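You operate a simulated robot arm through the tools that you are given. There is no shell and no other tool.

You are at the controls of a simulated two-armed robot. One attempt, no reset.

JOB
Wipe the oil off spot 2, then measure block 709 there with the height gauge.
Fine: put the cloth back; leave the probe on the block. What is to be rubbed or washed off counts as gone when no trace of it is left.

The check looks at the end state, three seconds after you hand in, the way a careful person would. Anything else that was tipped, shoved, dropped, spilled or broken makes it a failure. Flat cloth is picked up by pressing the open fingertips on it (5 to 10 N) and closing them slowly along it; thin cloth reads only 2 to 8 mm in the jaws.

ROBOT AND FRAMES
Two 7-joint arms with two-finger parallel grippers on one trunk that stands fixed in place. Base frame: the origin is at the foot of the trunk, x ahead of it, y to its left, z up. Lengths are in mm, angles in degrees, forces in N, time in s.
The left shoulder is at [183, 171, 1081], the right one opposite. Each reaches about 883 mm from its shoulder. Payload 4.4 kg a hand.
The TCP of each hand is the grasp point between the finger pads, 23 mm short of the fingertips. In the tool frame z runs along the fingers and y along their closing line. Largest opening 94 mm; finger width 38, thickness 10; the body of the gripper, 54 by 96 mm, starts 39 mm behind the TCP.
Orientation is that of the tool frame in the base frame, as [roll, pitch, yaw] about the fixed x, y, z axes, in that order (R = Rz(yaw) Ry(pitch) Rx(roll)). With the fingers straight down and closing along the base's y, the tool's x points along the base's -x, its y along +y and its z along -z.

CONTROLS
- The arms move only by the tool apply_moves. It takes "left_targets", "right_targets" or both (then of equal length, played together; a hand with none holds still); each is a list of rows, each an object of numbers (a shift or turn left out is 0, a gripper value left out holds the last): "tx", "ty", "tz": the shift along the tool's x, y, z in units of 40 mm (1.0 is 40 mm); "ax", "ay", "az": the turn, a rotation vector about the tool's x, y, z in units of 8 degrees (1.0 is 8 degrees); "gripper": the opening, from 0 (shut) to 1 (fully open). In form: [{"tx": .., "ty": .., "tz": .., "ax": .., "ay": .., "az": .., "gripper": ..}, ...]. A call has 1 to 20 rows; each row shifts and turns the commanded pose from where the row before left it, along the tool's axes as they then stand. A call with a number of a shift or a turn outside -1 to 1 is refused whole. Each row takes 0.2 s and may step no farther than 50 mm and 8.6 degrees from the row before; otherwise, or with a gripper value out of range, the whole call is refused. A pose out of reach is approached as far as the arm can. The call stops where the force on the tool passes 40 N (or 10 N more than at its start, if that is more) or the arm is blocked; 0.2 s more then pass. The fingers move at their own pace (about 72 mm/s each) and stop on an object; they squeeze with about 45 N. The grip force told is the motor's: it shows also when the fingers shut on nothing. Time passes only in rows, and 0.2 s behind the last, so rows that do not move let the fingers close. It gives the time, the measured TCP pose, the force on the tool (base axes), the opening and the grip force at its end, in the units of the frame above (readings bear some noise), with the torque about the TCP (base axes, N m) and any sound that the robot's microphone picked up.
- Cameras (640 x 400 px; columns grow to the right, rows downward): "scene" is now at [315.6, 24.8, 1264.9]; the picture's right is [0.28, -0.96, 0.00], its down [-0.04, -0.01, -1.00] and it looks along [0.96, 0.28, -0.04] (base axes); focal length 214 px, centre (320, 200). "left" rides on the left gripper at [86, -16, -74] in its tool frame; the picture's right is [0.18, 0.98, 0.00], its down [-0.58, 0.11, -0.81] and it looks along [-0.79, 0.15, 0.59] (tool axes); focal length 243 px, centre (320, 200). "right" rides on the right gripper at [86, 16, -75] in its tool frame; the picture's right is [-0.18, 0.98, 0.00], its down [-0.58, -0.11, -0.81] and it looks along [-0.79, -0.15, 0.59] (tool axes); focal length 243 px, centre (320, 200). There is no depth. A picture from a camera that has moved, and an enlarged one, comes with that camera's place and axes in the base frame and with its lens.
- snapshot(camera): a new picture of that camera. It takes no simulated time.
- lift_body(by): moves the trunk up (or, below 0, down) by that many mm; the arms and the scene camera ride with it, the base frame stays. It gives what a move gives, with no picture.
- turn_head(pan, tilt): turns the head with the scene camera to pan (to the left, within 80 degrees either way) and tilt (down, from -29 to 69), counted from straight ahead of the robot (the tilt from the chest, where the trunk bows). It gives what a move gives.
- close_up(camera, box): a new picture of the part [left, top, right, bottom] of that camera's present view, enlarged. It takes no simulated time.
- job_done(): hands the job in; it is judged then, once.

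Nothing tells you positions but the pictures and the camera data. Unless the task says otherwise, let go and move clear before handing in.

The tools are called after "Request:" as a command line: name --argument value ..., lists and objects as JSON in quotes. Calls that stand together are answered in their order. apply_moves: Moves the arms, as the interface text tells. Its arguments: {"type":"object","properties":{"left_targets":{"type":"array"},"right_targets":{"type":"array"}},"required":[]} The other tools are called the same way: lift_body (by) moves the trunk up or down; turn_head (pan, tilt) turns the head that bears the scene camera; snapshot (camera) takes a picture; close_up (camera, box) takes an enlarged picture of a part of a camera's view; job_done () hands the job in.

At the start:

```text
time: 0.0
left_tool_pos: [414.7, 485.9, 1292.7]
left_tcp_rot: [-179.9, 0.0, 179.9]
left_ft_force: [-0.2, -0.4, -0.4]
left_ft_torque: [0.01, 0.0, -0.02]
left_gripper_width: 94.1
left_finger_force: 0.1
right_tool_pos: [455.9, -51.0, 1307.7]
right_tcp_rot: [-179.9, 0.0, 180.0]
right_ft_force: [0.6, 0.5, -0.7]
right_ft_torque: [0.01, 0.0, -0.01]
right_gripper_width: 93.8
right_finger_force: 0.0
trunk travel left (down, up): [-100.0, 288.0]
head pan, tilt (commanded): [16.5, 2.2]
```

scene: 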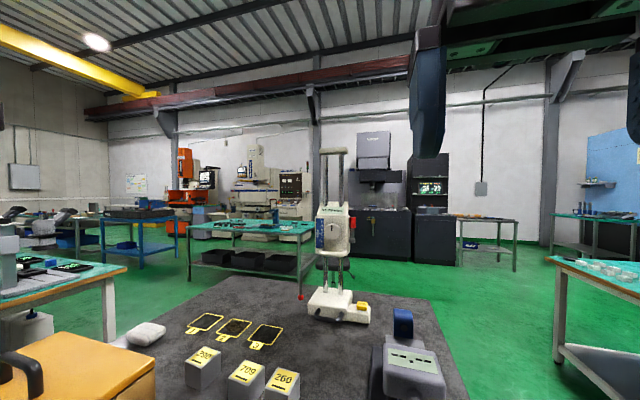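
right: 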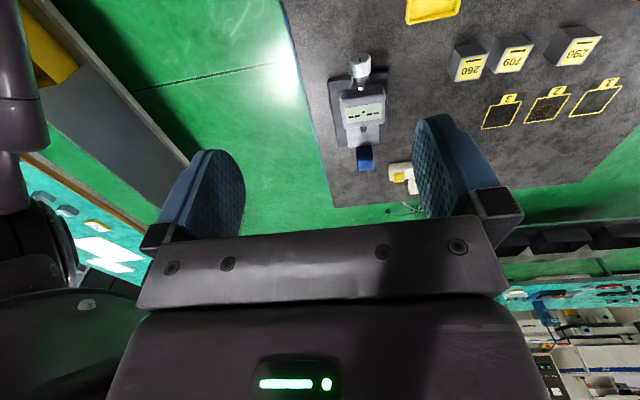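
left: 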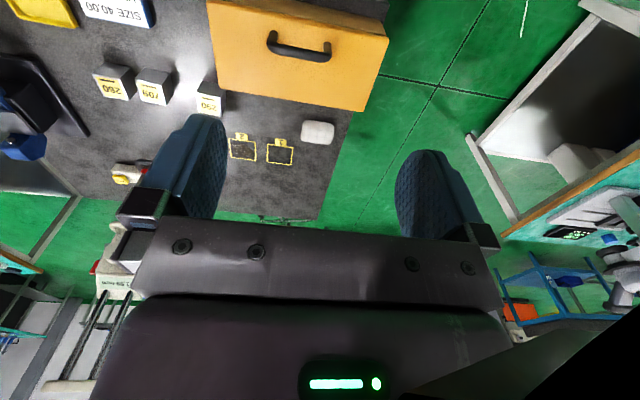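

I see a grey table with three marked spots, three blocks (290, 709, 260), a height gauge, a white cloth on the left, and a few other devices. First I'll tilt the head down for a better look.

Request:
turn_head --pan 10 --tilt 40

```text
time: 1.0
left_tool_pos: [415.3, 485.7, 1292.2]
left_tcp_rot: [180.0, 0.0, 179.9]
left_ft_force: [-0.1, 1.0, -0.1]
left_ft_torque: [-0.01, 0.0, -0.01]
left_gripper_width: 94.0
left_finger_force: 0.0
right_tool_pos: [457.6, -52.5, 1308.0]
right_tcp_rot: [-179.9, 0.0, 179.9]
right_ft_force: [-0.6, -0.5, 0.7]
right_ft_torque: [0.03, 0.0, -0.03]
right_gripper_width: 94.1
right_finger_force: 0.0
trunk travel left (down, up): [-100.0, 288.0]
head pan, tilt (commanded): [10.0, 40.0]
```

The head has moved; now I take a fresh scene picture to locate everything.

Request:
snapshot --camera "scene"

Request:
close_up --camera "scene" --box '[160, 60, 480, 260]'

Request:
close_up --camera "scene" --box '[160, 200, 480, 400]'

```text
taken
camera scene: at [312.2, 13.8, 1204.8], right [0.17, -0.98, 0.0], down [-0.63, -0.11, -0.77], along [0.76, 0.13, -0.64], focal length 214 px, centre (320, 200)
```

scene: 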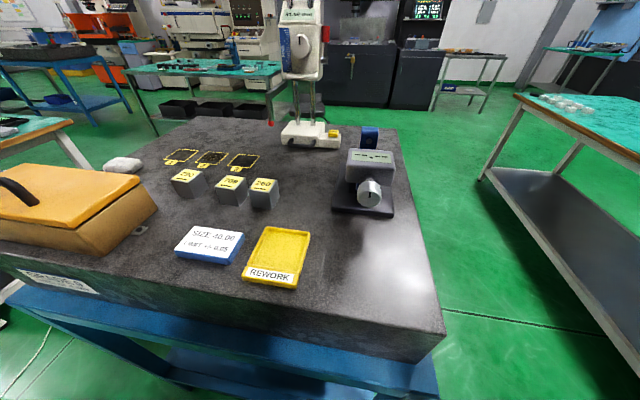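

```text
2.00 times, centred on (320, 160) of scene
camera zoom: at [312.2, 13.8, 1204.8], right [0.17, -0.98, 0.0], down [-0.63, -0.11, -0.77], along [0.76, 0.13, -0.64], focal length 429 px, centre (320, 280)
```

zoom: 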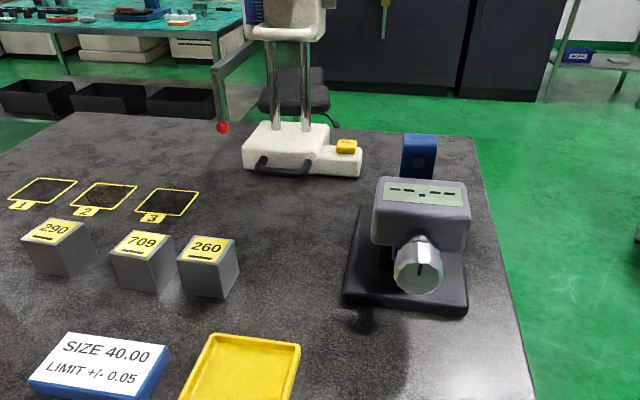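

```text
2.00 times, centred on (320, 300) of scene
camera zoom: at [312.2, 13.8, 1204.8], right [0.17, -0.98, 0.0], down [-0.63, -0.11, -0.77], along [0.76, 0.13, -0.64], focal length 429 px, centre (320, 0)
```

zoom: 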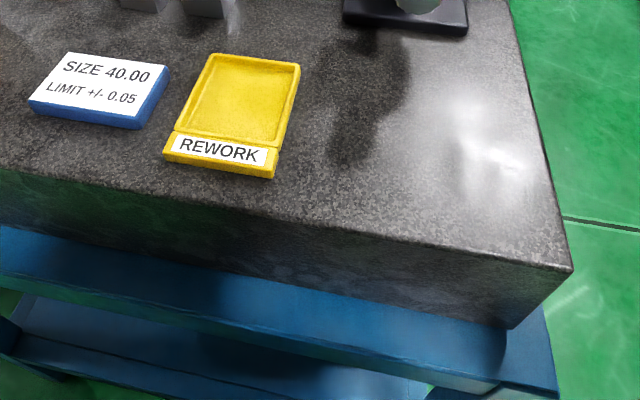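

I'll look more closely at the height gauge, the readout box, the spots and the cloth.

Request:
close_up --camera "scene" --box '[250, 70, 410, 170]'

Request:
close_up --camera "scene" --box '[320, 120, 416, 220]'

Request:
close_up --camera "scene" --box '[90, 130, 282, 220]'

Request:
close_up --camera "scene" --box '[240, 0, 360, 75]'

Request:
close_up --camera "scene" --box '[0, 150, 160, 250]'

```text
4.00 times, centred on (330, 120) of scene
camera zoom: at [312.2, 13.8, 1204.8], right [0.17, -0.98, 0.0], down [-0.63, -0.11, -0.77], along [0.76, 0.13, -0.64], focal length 858 px, centre (280, 520)
```

zoom: 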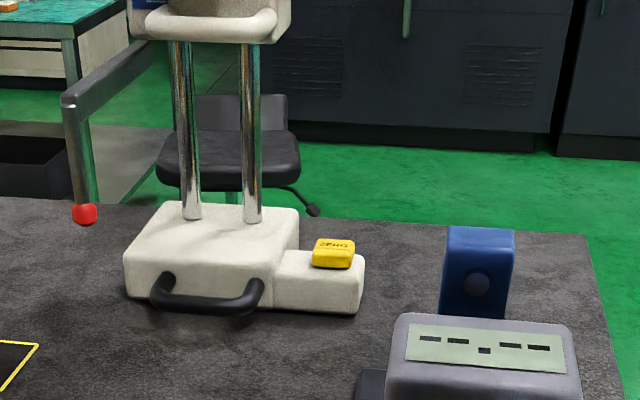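

```text
4.00 times, centred on (368, 170) of scene
camera zoom: at [312.2, 13.8, 1204.8], right [0.17, -0.98, 0.0], down [-0.63, -0.11, -0.77], along [0.76, 0.13, -0.64], focal length 858 px, centre (128, 320)
```

zoom: 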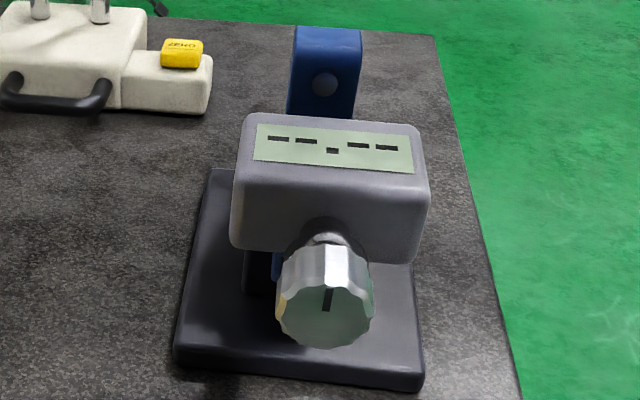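

```text
3.33 times, centred on (186, 175) of scene
camera zoom: at [312.2, 13.8, 1204.8], right [0.17, -0.98, 0.0], down [-0.63, -0.11, -0.77], along [0.76, 0.13, -0.64], focal length 715 px, centre (767, 283)
```

zoom: 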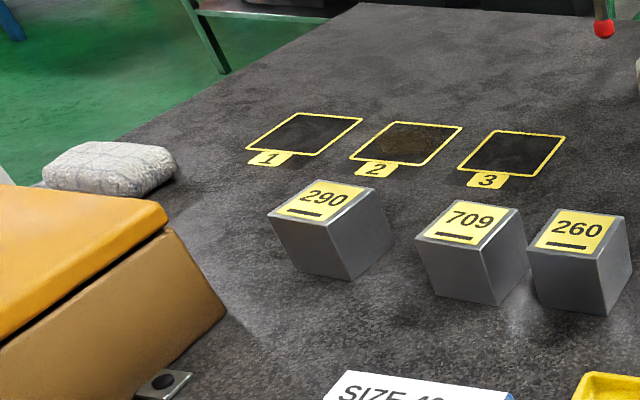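

```text
5.33 times, centred on (300, 38) of scene
camera zoom: at [312.2, 13.8, 1204.8], right [0.17, -0.98, 0.0], down [-0.63, -0.11, -0.77], along [0.76, 0.13, -0.64], focal length 1144 px, centre (427, 1067)
```

zoom: 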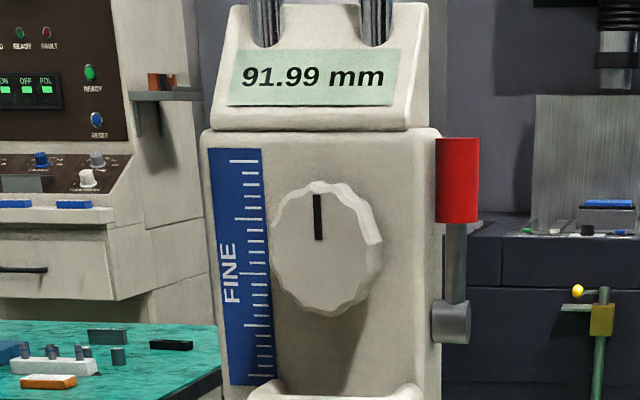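

```text
4.00 times, centred on (80, 200) of scene
camera zoom: at [312.2, 13.8, 1204.8], right [0.17, -0.98, 0.0], down [-0.63, -0.11, -0.77], along [0.76, 0.13, -0.64], focal length 858 px, centre (1280, 200)
```

zoom: 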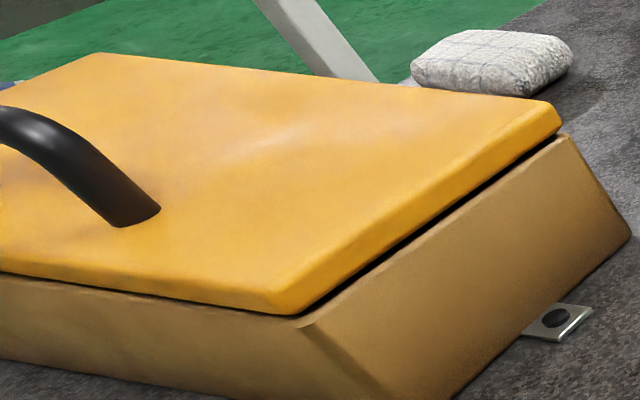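

Spot 2 looks to be near x 743, y 365 on a table about z 938, with the gauge probe to the right of it. I'll zoom in from the hand cameras to refine these positions.

Request:
close_up --camera "left" --box '[80, 50, 360, 225]'

Request:
close_up --camera "left" --box '[0, 130, 180, 400]'

Request:
close_up --camera "right" --box '[380, 0, 640, 200]'

Request:
snapshot --camera "left"

```text
2.29 times, centred on (220, 138) of left
camera zoom: at [329.1, 471.6, 1367.6], right [-0.18, 0.98, 0.0], down [0.58, 0.11, 0.81], along [0.79, 0.15, -0.59], focal length 555 px, centre (549, 343)
```

zoom: 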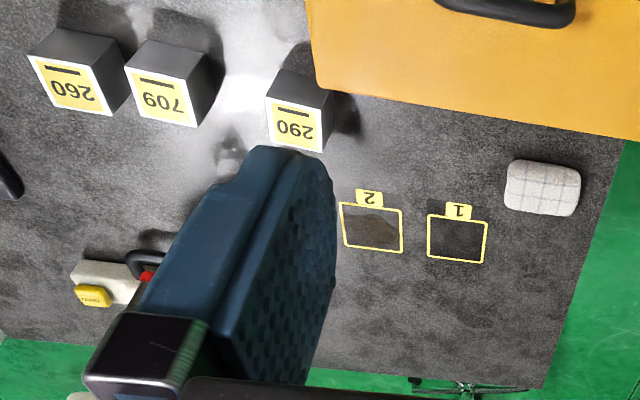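

```text
1.48 times, centred on (90, 265) of left
camera zoom: at [329.1, 471.6, 1367.6], right [-0.18, 0.98, 0.0], down [0.58, 0.11, 0.81], along [0.79, 0.15, -0.59], focal length 359 px, centre (661, 104)
```

zoom: 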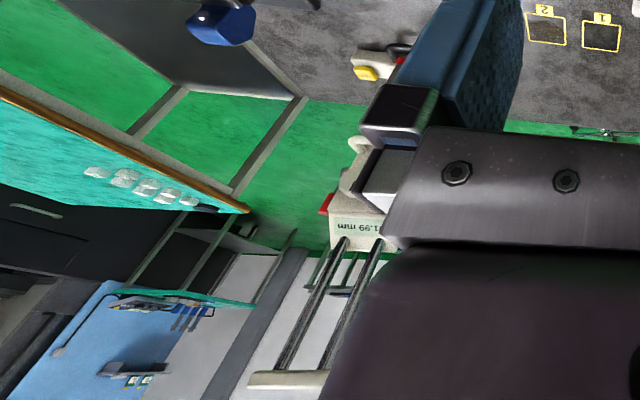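

```text
2.00 times, centred on (510, 100) of right
camera zoom: at [368.8, -34.7, 1382.8], right [0.19, 0.98, 0.0], down [0.58, -0.11, 0.81], along [0.79, -0.15, -0.59], focal length 485 px, centre (-60, 400)
```

zoom: 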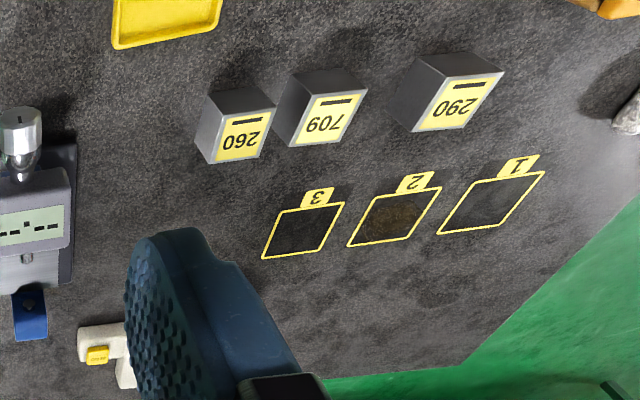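

```text
taken
camera left: at [329.1, 471.6, 1367.6], right [-0.18, 0.98, 0.0], down [0.58, 0.11, 0.81], along [0.79, 0.15, -0.59], focal length 243 px, centre (320, 200)
```

left: 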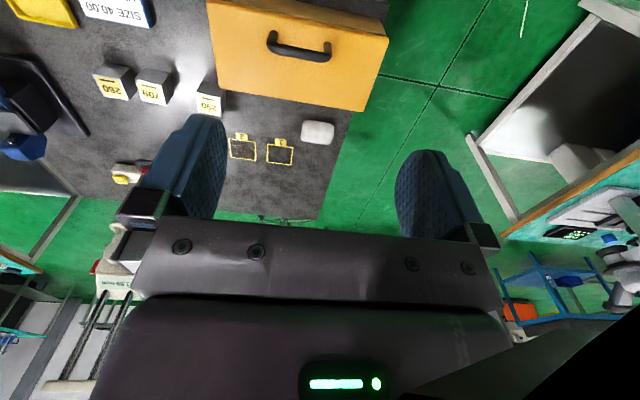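

Spot 2 triangulates to about (736, 367), table z ≈ 943. I'll turn the head so that the whole gauge can be seen in one picture.

Request:
turn_head --pan 12 --tilt 22

Request:
snapshot --camera "scene"

Request:
close_up --camera "scene" --box '[240, 60, 400, 160]'

Request:
close_up --camera "scene" --box '[240, 140, 400, 240]'

```text
time: 1.9
left_tool_pos: [414.5, 486.6, 1293.5]
left_tcp_rot: [179.9, 0.0, 179.9]
left_ft_force: [-0.8, -1.0, -0.3]
left_ft_torque: [0.02, -0.02, -0.01]
left_gripper_width: 94.1
left_finger_force: 0.0
right_tool_pos: [457.5, -51.0, 1307.8]
right_tcp_rot: [179.9, 0.0, 179.9]
right_ft_force: [0.5, 0.0, -0.2]
right_ft_torque: [-0.02, 0.0, -0.01]
right_gripper_width: 94.0
right_finger_force: 0.0
trunk travel left (down, up): [-100.0, 288.0]
head pan, tilt (commanded): [12.0, 22.0]
```

```text
taken
camera scene: at [319.2, 18.3, 1232.8], right [0.21, -0.98, 0.0], down [-0.37, -0.08, -0.93], along [0.91, 0.19, -0.38], focal length 214 px, centre (320, 200)
```

scene: 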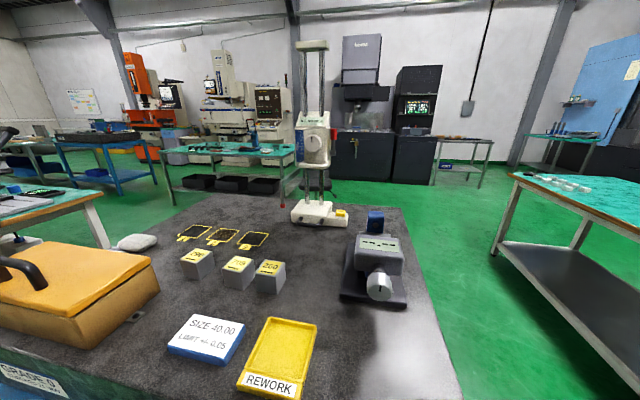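

```text
4.00 times, centred on (320, 110) of scene
camera zoom: at [319.2, 18.3, 1232.8], right [0.21, -0.98, 0.0], down [-0.37, -0.08, -0.93], along [0.91, 0.19, -0.38], focal length 858 px, centre (320, 560)
```

zoom: 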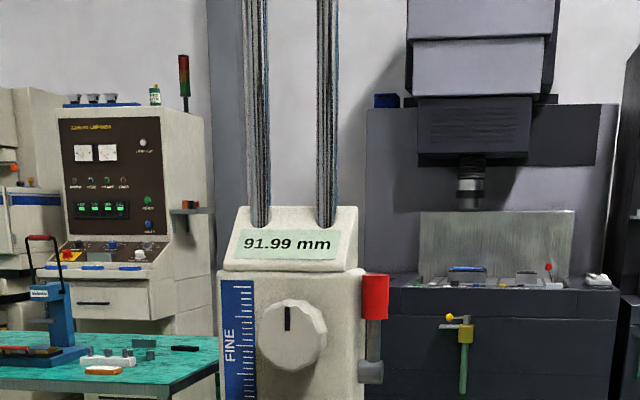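

```text
4.00 times, centred on (320, 190) of scene
camera zoom: at [319.2, 18.3, 1232.8], right [0.21, -0.98, 0.0], down [-0.37, -0.08, -0.93], along [0.91, 0.19, -0.38], focal length 858 px, centre (320, 240)
```

zoom: 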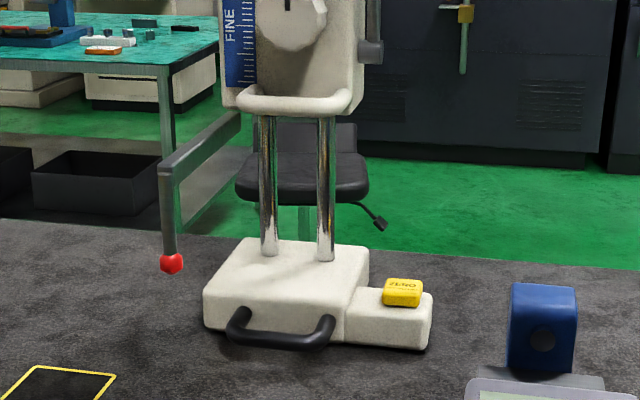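

The gauge ball sits near (740, 195, 1037), and spot 2 is a 58 mm square centred near (739, 367). The white cloth pad is near (648, 525). I'll bring the left hand above the cloth for a closer look.

Request:
apply_moves --left_targets '[{"tx": -0.72, "ty": 0.1, "tz": 0.6, "gripper": 1}, {"tx": -0.72, "ty": 0.1, "tz": 0.6}, {"tx": -0.72, "ty": 0.1, "tz": 0.6}, {"tx": -0.72, "ty": 0.1, "tz": 0.6}, {"tx": -0.72, "ty": 0.1, "tz": 0.6}, {"tx": -0.72, "ty": 0.1, "tz": 0.6}, {"tx": -0.6, "ty": 0.1, "tz": 0.6}, {"tx": -0.4, "ty": 0.1, "tz": 0.6}]'

Request:
snapshot --camera "left"

Request:
snapshot --camera "scene"

```text
time: 3.6
left_tool_pos: [627.3, 519.1, 1098.4]
left_tcp_rot: [-180.0, 0.0, -179.9]
left_ft_force: [0.7, -0.9, -0.3]
left_ft_torque: [0.0, -0.01, -0.02]
left_gripper_width: 94.0
left_finger_force: 0.0
right_tool_pos: [456.8, -49.9, 1308.1]
right_tcp_rot: [180.0, -0.1, 179.9]
right_ft_force: [0.1, 0.7, -0.5]
right_ft_torque: [0.01, 0.0, 0.02]
right_gripper_width: 93.9
right_finger_force: 0.0
trunk travel left (down, up): [-100.0, 288.0]
head pan, tilt (commanded): [12.0, 22.0]
```

```text
taken
camera left: at [543.0, 504.0, 1173.1], right [-0.18, 0.98, 0.0], down [0.58, 0.11, 0.81], along [0.79, 0.15, -0.59], focal length 243 px, centre (320, 200)
```

left: 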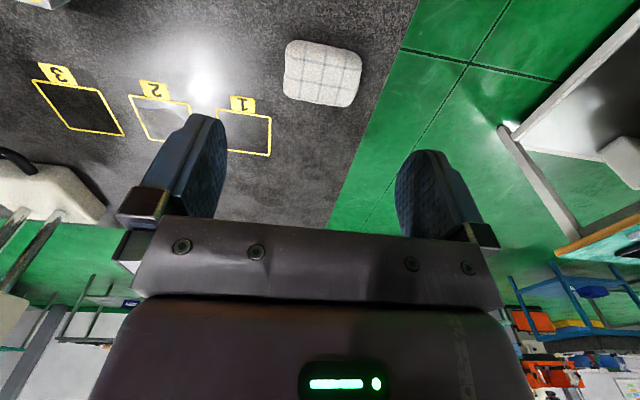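

```text
taken
camera scene: at [319.9, 18.6, 1232.5], right [0.21, -0.98, 0.0], down [-0.37, -0.08, -0.93], along [0.91, 0.19, -0.38], focal length 214 px, centre (320, 200)
```

scene: 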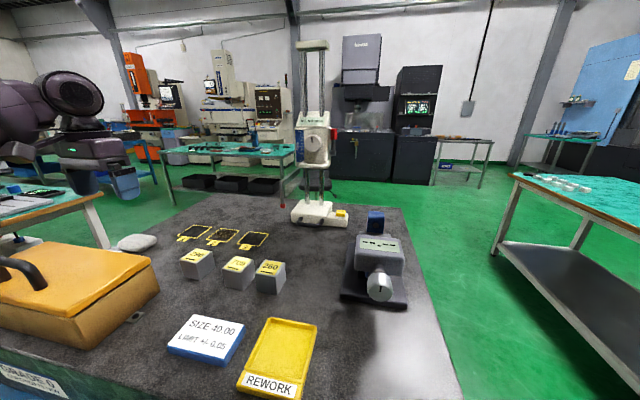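

The cloth is well in view. I'll zoom in on it to get its outline and direction.

Request:
close_up --camera "left" --box '[260, 20, 388, 130]'

Request:
close_up --camera "left" --box '[0, 0, 280, 175]'

Request:
close_up --camera "scene" --box '[90, 215, 190, 277]'

```text
3.64 times, centred on (324, 75) of left
camera zoom: at [543.0, 504.0, 1173.1], right [-0.18, 0.98, 0.0], down [0.58, 0.11, 0.81], along [0.79, 0.15, -0.59], focal length 882 px, centre (306, 654)
```

zoom: 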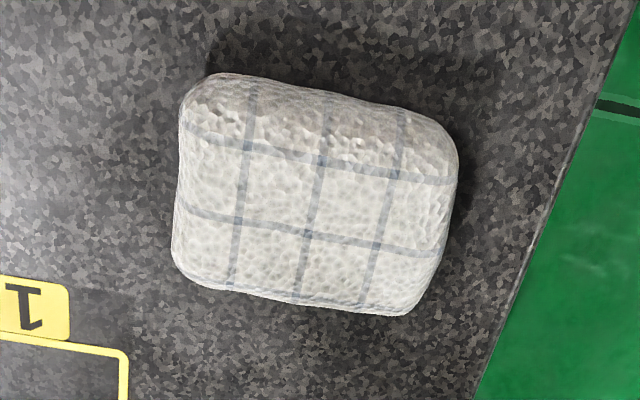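

```text
2.29 times, centred on (140, 88) of left
camera zoom: at [543.0, 504.0, 1173.1], right [-0.18, 0.98, 0.0], down [0.58, 0.11, 0.81], along [0.79, 0.15, -0.59], focal length 555 px, centre (731, 457)
```

zoom: 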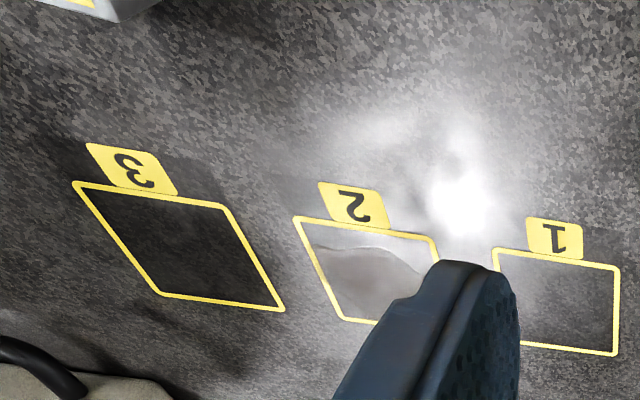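

```text
6.40 times, centred on (140, 246) of scene
camera zoom: at [319.9, 18.6, 1232.5], right [0.21, -0.98, 0.0], down [-0.37, -0.08, -0.93], along [0.91, 0.19, -0.38], focal length 1373 px, centre (1472, -94)
```

zoom: 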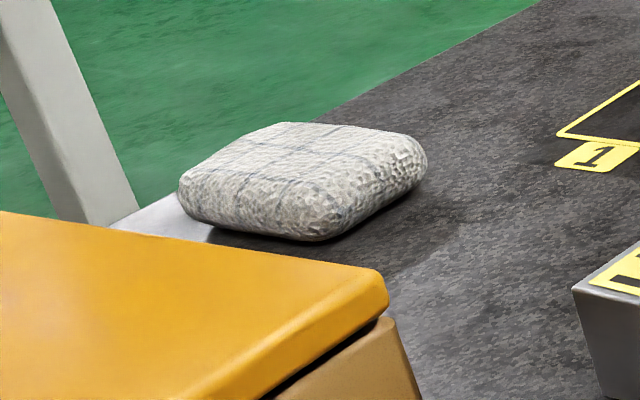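

The pad is about 68 mm (y) by 56 mm (x) and 26 mm thick, centred at (652, 525), lying square to the axes. I'll go down over it, closing along y, and stop just above the grip height.

Request:
apply_moves --left_targets '[{"tx": -0.31, "ty": 0.09, "tz": 0.6, "gripper": 1}, {"tx": -0.31, "ty": 0.09, "tz": 0.6}, {"tz": 0.6}, {"tz": 0.6}, {"tz": 0.3}, {"tz": 0}]'

Request:
snapshot --camera "left"

Request:
close_up --camera "scene" --box '[60, 165, 200, 277]'

```text
time: 5.0
left_tool_pos: [651.1, 524.8, 990.6]
left_tcp_rot: [-179.9, 0.0, 179.9]
left_ft_force: [1.1, 0.0, 0.4]
left_ft_torque: [0.02, 0.0, 0.0]
left_gripper_width: 94.3
left_finger_force: 0.0
right_tool_pos: [455.4, -51.3, 1307.7]
right_tcp_rot: [-180.0, -0.1, 179.9]
right_ft_force: [0.9, -0.7, 0.6]
right_ft_torque: [-0.01, 0.03, 0.01]
right_gripper_width: 93.9
right_finger_force: 0.0
trunk travel left (down, up): [-100.0, 288.0]
head pan, tilt (commanded): [12.0, 22.0]
```

```text
taken
camera left: at [565.9, 510.2, 1065.4], right [-0.18, 0.98, 0.0], down [0.58, 0.11, 0.81], along [0.79, 0.15, -0.59], focal length 243 px, centre (320, 200)
```

left: 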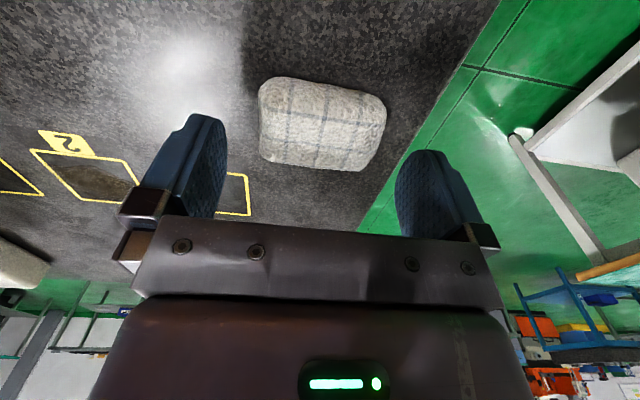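

```text
3.57 times, centred on (130, 221) of scene
camera zoom: at [319.2, 18.3, 1232.9], right [0.21, -0.98, 0.0], down [-0.37, -0.08, -0.93], along [0.91, 0.19, -0.37], focal length 766 px, centre (999, 125)
```

zoom: 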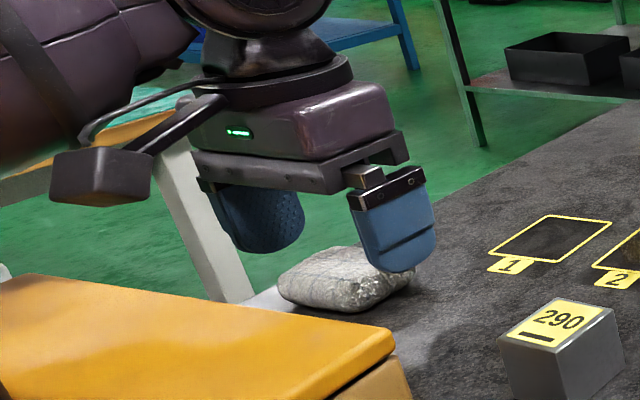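

The pad lies centred between the open fingers. I'll lower the last 16 mm and close on it.

Request:
apply_moves --left_targets '[{"tz": 0.2}, {"tz": 0.2}, {"tz": 0}, {"gripper": 0.5}, {"gripper": 0.5}, {"gripper": 0.5}]'

Request:
close_up --camera "scene" --box '[60, 165, 200, 277]'

Request:
snapshot --camera "left"

```text
time: 6.5
left_tool_pos: [650.9, 526.3, 975.1]
left_tcp_rot: [179.9, 0.0, 179.9]
left_ft_force: [-0.2, 0.5, 1.4]
left_ft_torque: [0.04, 0.0, -0.03]
left_gripper_width: 68.6
left_finger_force: 44.3
right_tool_pos: [457.0, -51.1, 1308.8]
right_tcp_rot: [-179.9, 0.0, 179.9]
right_ft_force: [0.0, -0.3, 0.6]
right_ft_torque: [0.0, -0.01, -0.02]
right_gripper_width: 93.7
right_finger_force: 0.2
trunk travel left (down, up): [-100.0, 288.0]
head pan, tilt (commanded): [12.0, 22.0]
```

```text
3.57 times, centred on (130, 221) of scene
camera zoom: at [319.1, 18.2, 1232.9], right [0.21, -0.98, 0.0], down [-0.37, -0.08, -0.93], along [0.91, 0.19, -0.37], focal length 766 px, centre (999, 125)
```

zoom: 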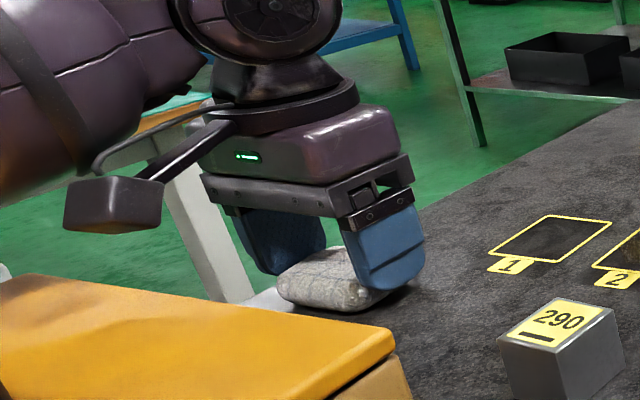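

```text
taken
camera left: at [566.0, 511.2, 1050.2], right [-0.18, 0.98, 0.0], down [0.58, 0.11, 0.81], along [0.79, 0.15, -0.59], focal length 243 px, centre (320, 200)
```

left: 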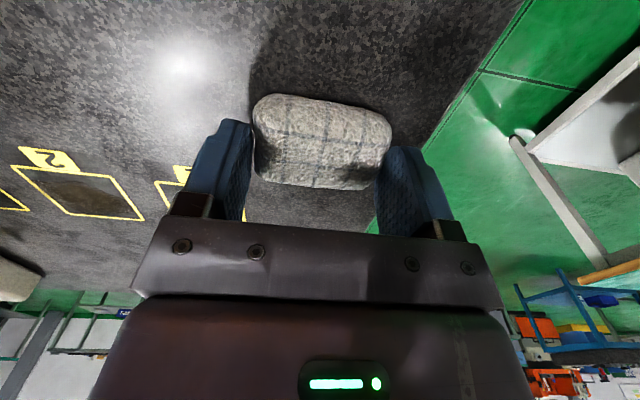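

The fingers hold the pad at 68.6 mm with 44 N. I'll lift it and check the hold.

Request:
apply_moves --left_targets '[{"tz": -0.4, "gripper": 0.5}, {"tz": -0.8}, {"tz": -0.8}, {"tz": 0}]'

Request:
close_up --camera "scene" --box '[60, 165, 200, 277]'

```text
time: 7.5
left_tool_pos: [651.5, 526.2, 1055.6]
left_tcp_rot: [-180.0, -0.1, 179.9]
left_ft_force: [-0.3, -0.3, 0.0]
left_ft_torque: [-0.02, 0.01, 0.02]
left_gripper_width: 68.9
left_finger_force: 45.0
right_tool_pos: [456.9, -50.8, 1306.9]
right_tcp_rot: [-179.9, 0.0, 179.9]
right_ft_force: [0.8, -0.3, 0.5]
right_ft_torque: [0.02, -0.01, 0.01]
right_gripper_width: 94.2
right_finger_force: 0.1
trunk travel left (down, up): [-100.0, 288.0]
head pan, tilt (commanded): [12.0, 22.0]
```

```text
3.57 times, centred on (130, 221) of scene
camera zoom: at [319.6, 18.4, 1232.7], right [0.21, -0.98, 0.0], down [-0.37, -0.08, -0.93], along [0.91, 0.19, -0.37], focal length 766 px, centre (999, 125)
```

zoom: 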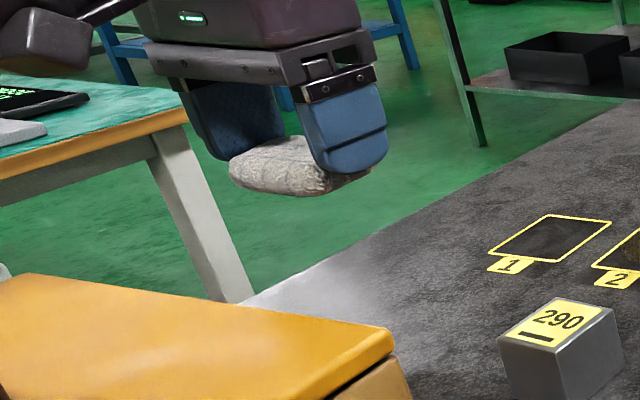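

The cloth is held firmly. I'll carry it over to spot 2 and lower it to just above the surface.

Request:
apply_moves --left_targets '[{"tx": -0.547, "ty": -0.98, "gripper": 0.5}, {"tx": -0.547, "ty": -0.98}, {"tx": -0.547, "ty": -0.98}, {"tx": -0.547, "ty": -0.98}, {"tz": 0.8}, {"tz": 0.8}, {"tz": 0}]'

Request:
snapshot --camera "scene"

Request:
close_up --camera "scene" --box '[150, 150, 310, 262]'

Request:
snapshot --camera "left"

```text
time: 9.2
left_tool_pos: [719.1, 385.3, 1069.2]
left_tcp_rot: [178.0, 6.5, -177.6]
left_ft_force: [-3.4, 1.1, -6.9]
left_ft_torque: [-0.02, -0.26, -0.01]
left_gripper_width: 68.8
left_finger_force: 45.0
right_tool_pos: [429.7, -62.8, 1325.2]
right_tcp_rot: [179.4, 1.9, 179.8]
right_ft_force: [-0.2, -0.9, -0.4]
right_ft_torque: [0.02, 0.0, 0.02]
right_gripper_width: 93.7
right_finger_force: 0.1
trunk travel left (down, up): [-100.0, 288.0]
head pan, tilt (commanded): [12.0, 22.0]
stopped in row 7 (left hand): the arm was blocked; the commanded pose is now the measured one
```

```text
taken
camera scene: at [296.4, 6.8, 1244.7], right [0.21, -0.98, -0.01], down [-0.35, -0.07, -0.93], along [0.91, 0.2, -0.36], focal length 214 px, centre (320, 200)
```

scene: 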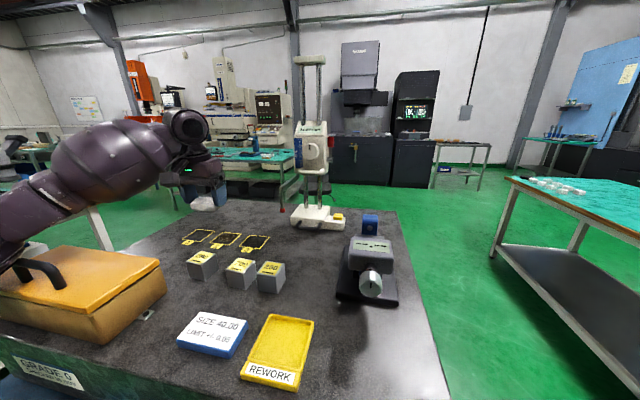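

```text
3.57 times, centred on (230, 206) of scene
camera zoom: at [296.4, 6.8, 1244.7], right [0.21, -0.98, -0.01], down [-0.35, -0.07, -0.93], along [0.91, 0.2, -0.36], focal length 766 px, centre (641, 179)
```

zoom: 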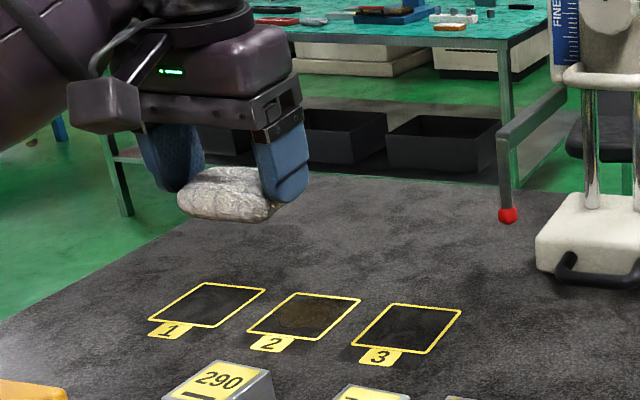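

```text
taken
camera left: at [627.5, 363.9, 1133.3], right [-0.23, 0.97, 0.01], down [0.48, 0.1, 0.87], along [0.84, 0.2, -0.49], focal length 243 px, centre (320, 200)
```

left: 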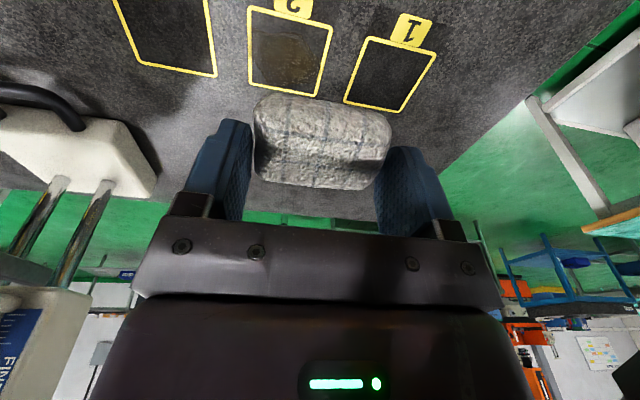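

The left elbow met something, most likely the yellow case below it, and the trunk was pushed back. I'll back off by raising the hand before anything else.

Request:
apply_moves --left_targets '[{"tz": -0.8, "gripper": 0.5}, {"tz": -0.8}, {"tz": -0.8}, {"tz": 0}]'

Request:
snapshot --camera "scene"

```text
time: 10.2
left_tool_pos: [734.4, 382.0, 1117.7]
left_tcp_rot: [179.0, 2.4, -178.6]
left_ft_force: [-0.3, 0.4, 0.4]
left_ft_torque: [0.0, -0.01, 0.03]
left_gripper_width: 68.6
left_finger_force: 45.0
right_tool_pos: [455.1, -50.6, 1308.8]
right_tcp_rot: [180.0, 0.0, 179.9]
right_ft_force: [-0.2, 0.1, 0.6]
right_ft_torque: [0.03, -0.02, 0.06]
right_gripper_width: 94.2
right_finger_force: 0.1
trunk travel left (down, up): [-100.0, 288.0]
head pan, tilt (commanded): [12.0, 22.0]
```

```text
taken
camera scene: at [318.3, 18.1, 1232.9], right [0.21, -0.98, 0.0], down [-0.37, -0.08, -0.93], along [0.91, 0.19, -0.37], focal length 214 px, centre (320, 200)
```

scene: 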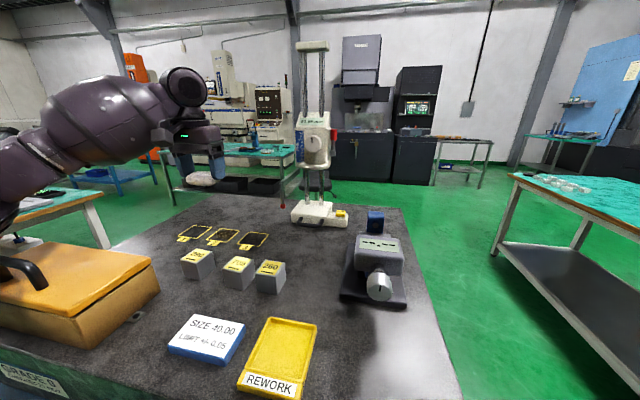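

The trunk swung back and the yellow case looks unmoved (it is bolted down). I'll raise the trunk by 150 mm so that the elbow clears the case.

Request:
lift_body --by 150

Request:
turn_head --pan 28 --tilt 42

Request:
snapshot --camera "scene"

```text
time: 12.0
left_tool_pos: [734.7, 381.4, 1262.4]
left_tcp_rot: [179.1, 2.4, -178.7]
left_ft_force: [0.1, -0.2, -0.7]
left_ft_torque: [0.0, 0.02, 0.02]
left_gripper_width: 68.7
left_finger_force: 44.8
right_tool_pos: [457.4, -51.3, 1456.5]
right_tcp_rot: [180.0, -0.3, 179.9]
right_ft_force: [0.5, 0.2, -0.6]
right_ft_torque: [0.01, 0.02, 0.04]
right_gripper_width: 94.1
right_finger_force: 0.1
trunk travel left (down, up): [-250.0, 138.0]
head pan, tilt (commanded): [12.0, 22.0]
```

```text
time: 12.8
left_tool_pos: [733.7, 382.4, 1265.0]
left_tcp_rot: [179.2, 2.6, -178.6]
left_ft_force: [0.5, 0.6, -0.1]
left_ft_torque: [0.01, -0.03, -0.01]
left_gripper_width: 68.9
left_finger_force: 44.8
right_tool_pos: [455.6, -50.6, 1457.9]
right_tcp_rot: [179.9, 0.1, 179.9]
right_ft_force: [1.2, 0.6, 0.1]
right_ft_torque: [0.01, 0.0, -0.01]
right_gripper_width: 93.9
right_finger_force: 0.1
trunk travel left (down, up): [-250.0, 138.0]
head pan, tilt (commanded): [28.0, 42.0]
```

```text
taken
camera scene: at [163.3, 38.2, 1373.8], right [0.47, -0.88, 0.0], down [-0.59, -0.31, -0.74], along [0.66, 0.35, -0.67], focal length 214 px, centre (320, 200)
```

scene: 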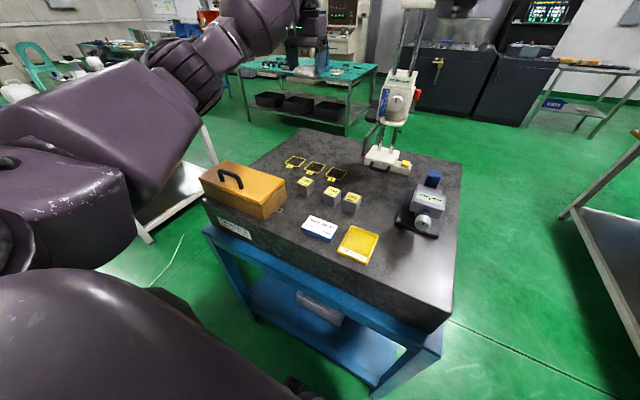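

Raising also straightened the trunk backward, but the elbow is now high. I'll level the hand and lower it over spot 2, stopping well above it to check the arm.

Request:
apply_moves --left_targets '[{"ax": 0.11, "ay": 0.31, "az": 0.175, "tx": -0.1, "ty": -0.38, "tz": 0.3, "gripper": 0.5}, {"tz": 0.8}, {"tz": 0.8}, {"tz": 0.8}, {"tz": 0.8}, {"tz": 0.6}, {"tz": 0}]'

Request:
snapshot --camera "scene"

Request:
snapshot --camera "left"

```text
time: 14.4
left_tool_pos: [739.0, 367.3, 1101.1]
left_tcp_rot: [179.9, 0.0, -180.0]
left_ft_force: [-0.2, -0.3, 0.4]
left_ft_torque: [-0.02, -0.02, 0.02]
left_gripper_width: 68.6
left_finger_force: 44.3
right_tool_pos: [455.1, -50.5, 1457.9]
right_tcp_rot: [179.9, 0.0, 179.8]
right_ft_force: [-0.6, 0.6, -0.6]
right_ft_torque: [0.0, 0.0, 0.01]
right_gripper_width: 94.1
right_finger_force: 0.0
trunk travel left (down, up): [-250.0, 138.0]
head pan, tilt (commanded): [28.0, 42.0]
```

```text
taken
camera scene: at [162.9, 38.1, 1373.9], right [0.47, -0.88, 0.0], down [-0.59, -0.31, -0.74], along [0.66, 0.35, -0.67], focal length 214 px, centre (320, 200)
```

scene: 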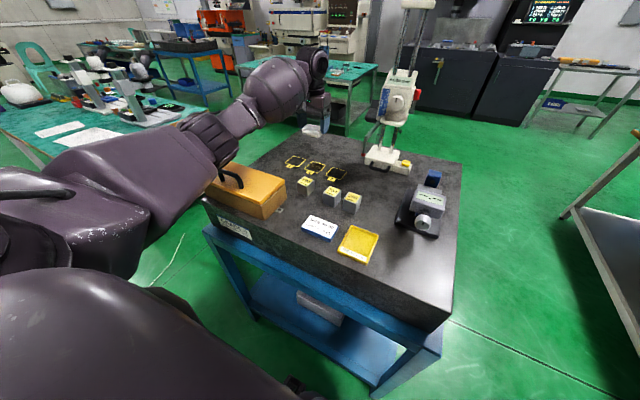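

```text
taken
camera left: at [653.4, 353.2, 1176.0], right [-0.18, 0.98, 0.0], down [0.58, 0.11, 0.81], along [0.79, 0.15, -0.59], focal length 243 px, centre (320, 200)
```

left: 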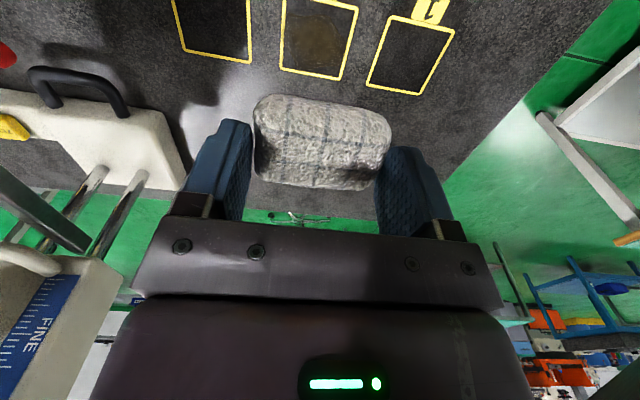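

The hand is above spot 2 with the cloth. I'll zoom in to see how much room there is between the forearm and the case before going lower.

Request:
close_up --camera "scene" --box '[120, 40, 360, 240]'

Request:
snapshot --camera "right"

```text
2.00 times, centred on (240, 140) of scene
camera zoom: at [162.9, 38.1, 1373.9], right [0.47, -0.88, 0.0], down [-0.59, -0.31, -0.74], along [0.66, 0.35, -0.67], focal length 429 px, centre (480, 320)
```

zoom: 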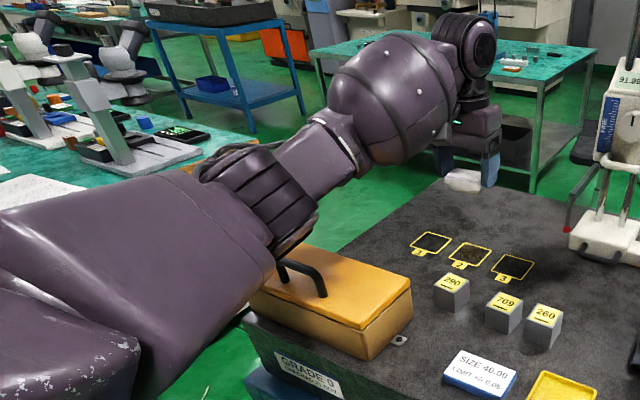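

```text
taken
camera right: at [368.5, -34.9, 1532.9], right [0.19, 0.98, 0.0], down [0.58, -0.11, 0.81], along [0.79, -0.15, -0.59], focal length 243 px, centre (320, 200)
```

right: 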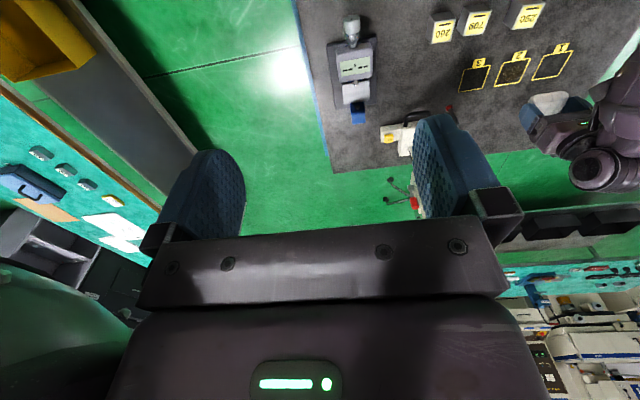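

The elbow seems to be near z 1190, well above the case. I'll lower the hand in small steps toward the surface.

Request:
apply_moves --left_targets '[{"tz": 0.5, "gripper": 0.5}, {"tz": 0.5}, {"tz": 0.5}, {"tz": 0}]'

Request:
close_up --camera "scene" --box '[120, 40, 360, 240]'

```text
time: 15.4
left_tool_pos: [739.8, 367.4, 1042.9]
left_tcp_rot: [179.9, 0.1, -179.9]
left_ft_force: [0.6, 0.2, 0.0]
left_ft_torque: [0.03, 0.03, -0.01]
left_gripper_width: 68.2
left_finger_force: 45.1
right_tool_pos: [456.3, -50.7, 1459.4]
right_tcp_rot: [-179.9, 0.1, 180.0]
right_ft_force: [0.2, 0.4, -0.2]
right_ft_torque: [0.0, -0.02, 0.0]
right_gripper_width: 94.0
right_finger_force: 0.0
trunk travel left (down, up): [-250.0, 138.0]
head pan, tilt (commanded): [28.0, 42.0]
```

```text
2.00 times, centred on (240, 140) of scene
camera zoom: at [162.9, 38.2, 1373.9], right [0.47, -0.88, 0.0], down [-0.59, -0.31, -0.74], along [0.66, 0.35, -0.67], focal length 429 px, centre (480, 320)
```

zoom: 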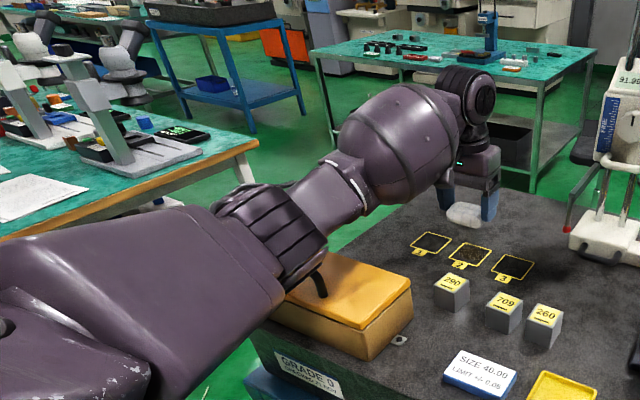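

The elbow is near (397, 401, 1150) and the case handle tops out near z 1044, so there is room to go down. I'll keep descending in small steps and watch it.

Request:
apply_moves --left_targets '[{"tz": 0.4, "gripper": 0.5}, {"tz": 0.4}, {"tz": 0.2}, {"tz": 0}]'

Request:
close_up --camera "scene" --box '[120, 40, 360, 240]'

```text
time: 16.4
left_tool_pos: [738.0, 367.4, 1001.8]
left_tcp_rot: [180.0, 0.0, -179.9]
left_ft_force: [0.8, 0.5, -0.5]
left_ft_torque: [0.0, 0.0, -0.01]
left_gripper_width: 68.9
left_finger_force: 45.5
right_tool_pos: [456.0, -52.0, 1458.4]
right_tcp_rot: [180.0, 0.0, 179.9]
right_ft_force: [0.5, -0.7, 0.4]
right_ft_torque: [0.0, -0.03, 0.0]
right_gripper_width: 93.9
right_finger_force: 0.0
trunk travel left (down, up): [-250.0, 138.0]
head pan, tilt (commanded): [28.0, 42.0]
```

```text
2.00 times, centred on (240, 140) of scene
camera zoom: at [163.2, 38.3, 1373.8], right [0.47, -0.88, 0.0], down [-0.59, -0.31, -0.74], along [0.66, 0.35, -0.67], focal length 429 px, centre (480, 320)
```

zoom: 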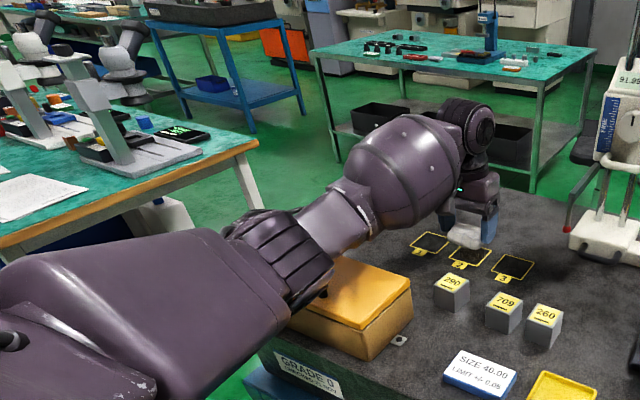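

Still free of the case. I'll go down to just above the surface and then press gently until contact shows.

Request:
apply_moves --left_targets '[{"tz": 0.3, "gripper": 0.5}, {"tz": 0.15}, {"tz": 0}]'

Request:
apply_moves --left_targets '[{"tz": 0.1, "gripper": 0.5}, {"tz": 0.1}, {"tz": 0}]'

Request:
close_up --camera "scene" --box '[120, 40, 360, 240]'

Request:
snapshot --camera "left"

```text
time: 17.2
left_tool_pos: [738.7, 369.1, 982.0]
left_tcp_rot: [179.9, 0.2, 180.0]
left_ft_force: [0.0, 0.2, -0.9]
left_ft_torque: [-0.01, -0.01, -0.01]
left_gripper_width: 68.4
left_finger_force: 45.3
right_tool_pos: [456.4, -50.3, 1459.0]
right_tcp_rot: [-179.9, 0.1, 180.0]
right_ft_force: [0.1, 0.3, 0.1]
right_ft_torque: [-0.02, -0.02, 0.01]
right_gripper_width: 94.1
right_finger_force: 0.0
trunk travel left (down, up): [-250.0, 138.0]
head pan, tilt (commanded): [28.0, 42.0]
```

```text
time: 18.0
left_tool_pos: [739.2, 368.2, 975.4]
left_tcp_rot: [179.9, 0.1, -179.9]
left_ft_force: [0.6, 1.9, 3.7]
left_ft_torque: [-0.01, 0.1, -0.05]
left_gripper_width: 68.9
left_finger_force: 45.6
right_tool_pos: [456.5, -51.2, 1458.8]
right_tcp_rot: [-180.0, 0.0, 180.0]
right_ft_force: [-0.1, -0.5, 0.4]
right_ft_torque: [0.01, 0.03, 0.03]
right_gripper_width: 94.1
right_finger_force: 0.0
trunk travel left (down, up): [-250.0, 138.0]
head pan, tilt (commanded): [28.0, 42.0]
```

```text
2.00 times, centred on (240, 140) of scene
camera zoom: at [162.8, 38.2, 1373.9], right [0.47, -0.88, 0.0], down [-0.59, -0.31, -0.74], along [0.66, 0.35, -0.67], focal length 429 px, centre (480, 320)
```

zoom: 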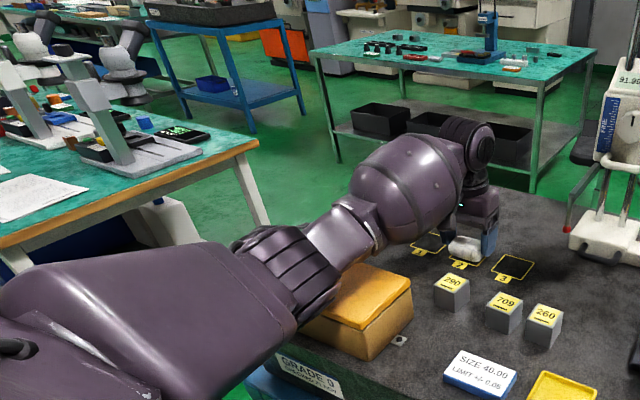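

```text
taken
camera left: at [653.0, 352.9, 1050.1], right [-0.18, 0.98, 0.0], down [0.58, 0.11, 0.81], along [0.79, 0.15, -0.59], focal length 243 px, centre (320, 200)
```

left: 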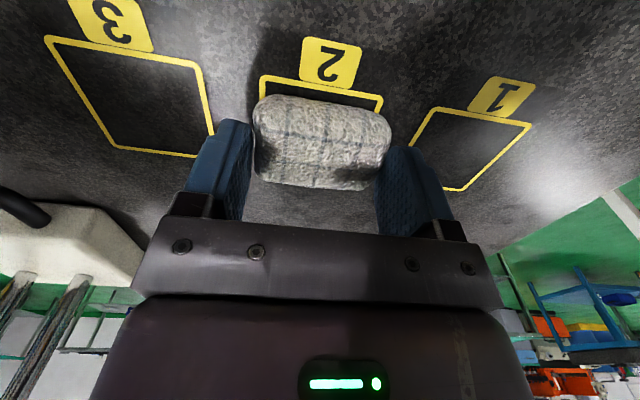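

The cloth touches the surface at TCP z ≈ 975 with about 4 N. I'll press slightly harder and rub over the whole square.

Request:
apply_moves --left_targets '[{"tz": 0.06, "gripper": 0.5}, {"tx": 0.25}, {"tx": 0.25}, {"ty": 0.3}, {"tx": -0.25}, {"tx": -0.25}, {"tx": -0.25}, {"tx": -0.25}, {"ty": -0.3}, {"tx": 0.25}, {"tx": 0.25}, {"tx": 0.25}, {"tx": 0.25}, {"ty": -0.3}, {"tx": -0.25}, {"tx": -0.25}, {"tx": -0.25}, {"tx": -0.25}, {"ty": 0.3}, {"tx": 0.25}]'

Request:
close_up --camera "scene" --box '[120, 40, 360, 240]'

```text
time: 22.2
left_tool_pos: [749.6, 366.4, 974.8]
left_tcp_rot: [179.9, 0.5, -179.9]
left_ft_force: [11.3, 0.3, 22.2]
left_ft_torque: [-0.23, -0.24, 0.05]
left_gripper_width: 68.7
left_finger_force: 45.1
right_tool_pos: [455.0, -51.6, 1457.3]
right_tcp_rot: [-179.9, 0.0, 179.9]
right_ft_force: [0.0, -0.3, 0.7]
right_ft_torque: [0.04, 0.01, -0.03]
right_gripper_width: 94.0
right_finger_force: 0.2
trunk travel left (down, up): [-250.0, 138.0]
head pan, tilt (commanded): [28.0, 42.0]
```

```text
2.00 times, centred on (240, 140) of scene
camera zoom: at [161.8, 37.2, 1374.0], right [0.47, -0.88, 0.0], down [-0.59, -0.31, -0.74], along [0.66, 0.35, -0.67], focal length 429 px, centre (480, 320)
```

zoom: 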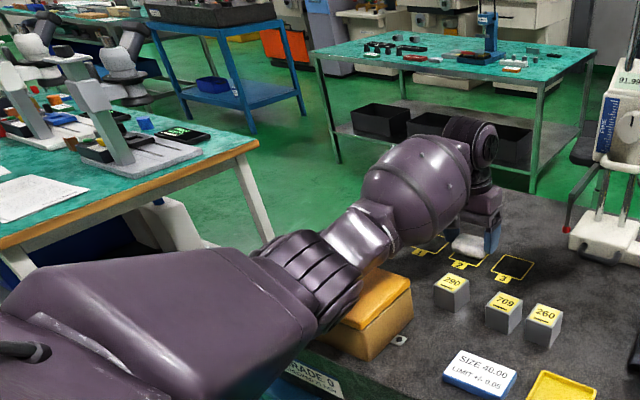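

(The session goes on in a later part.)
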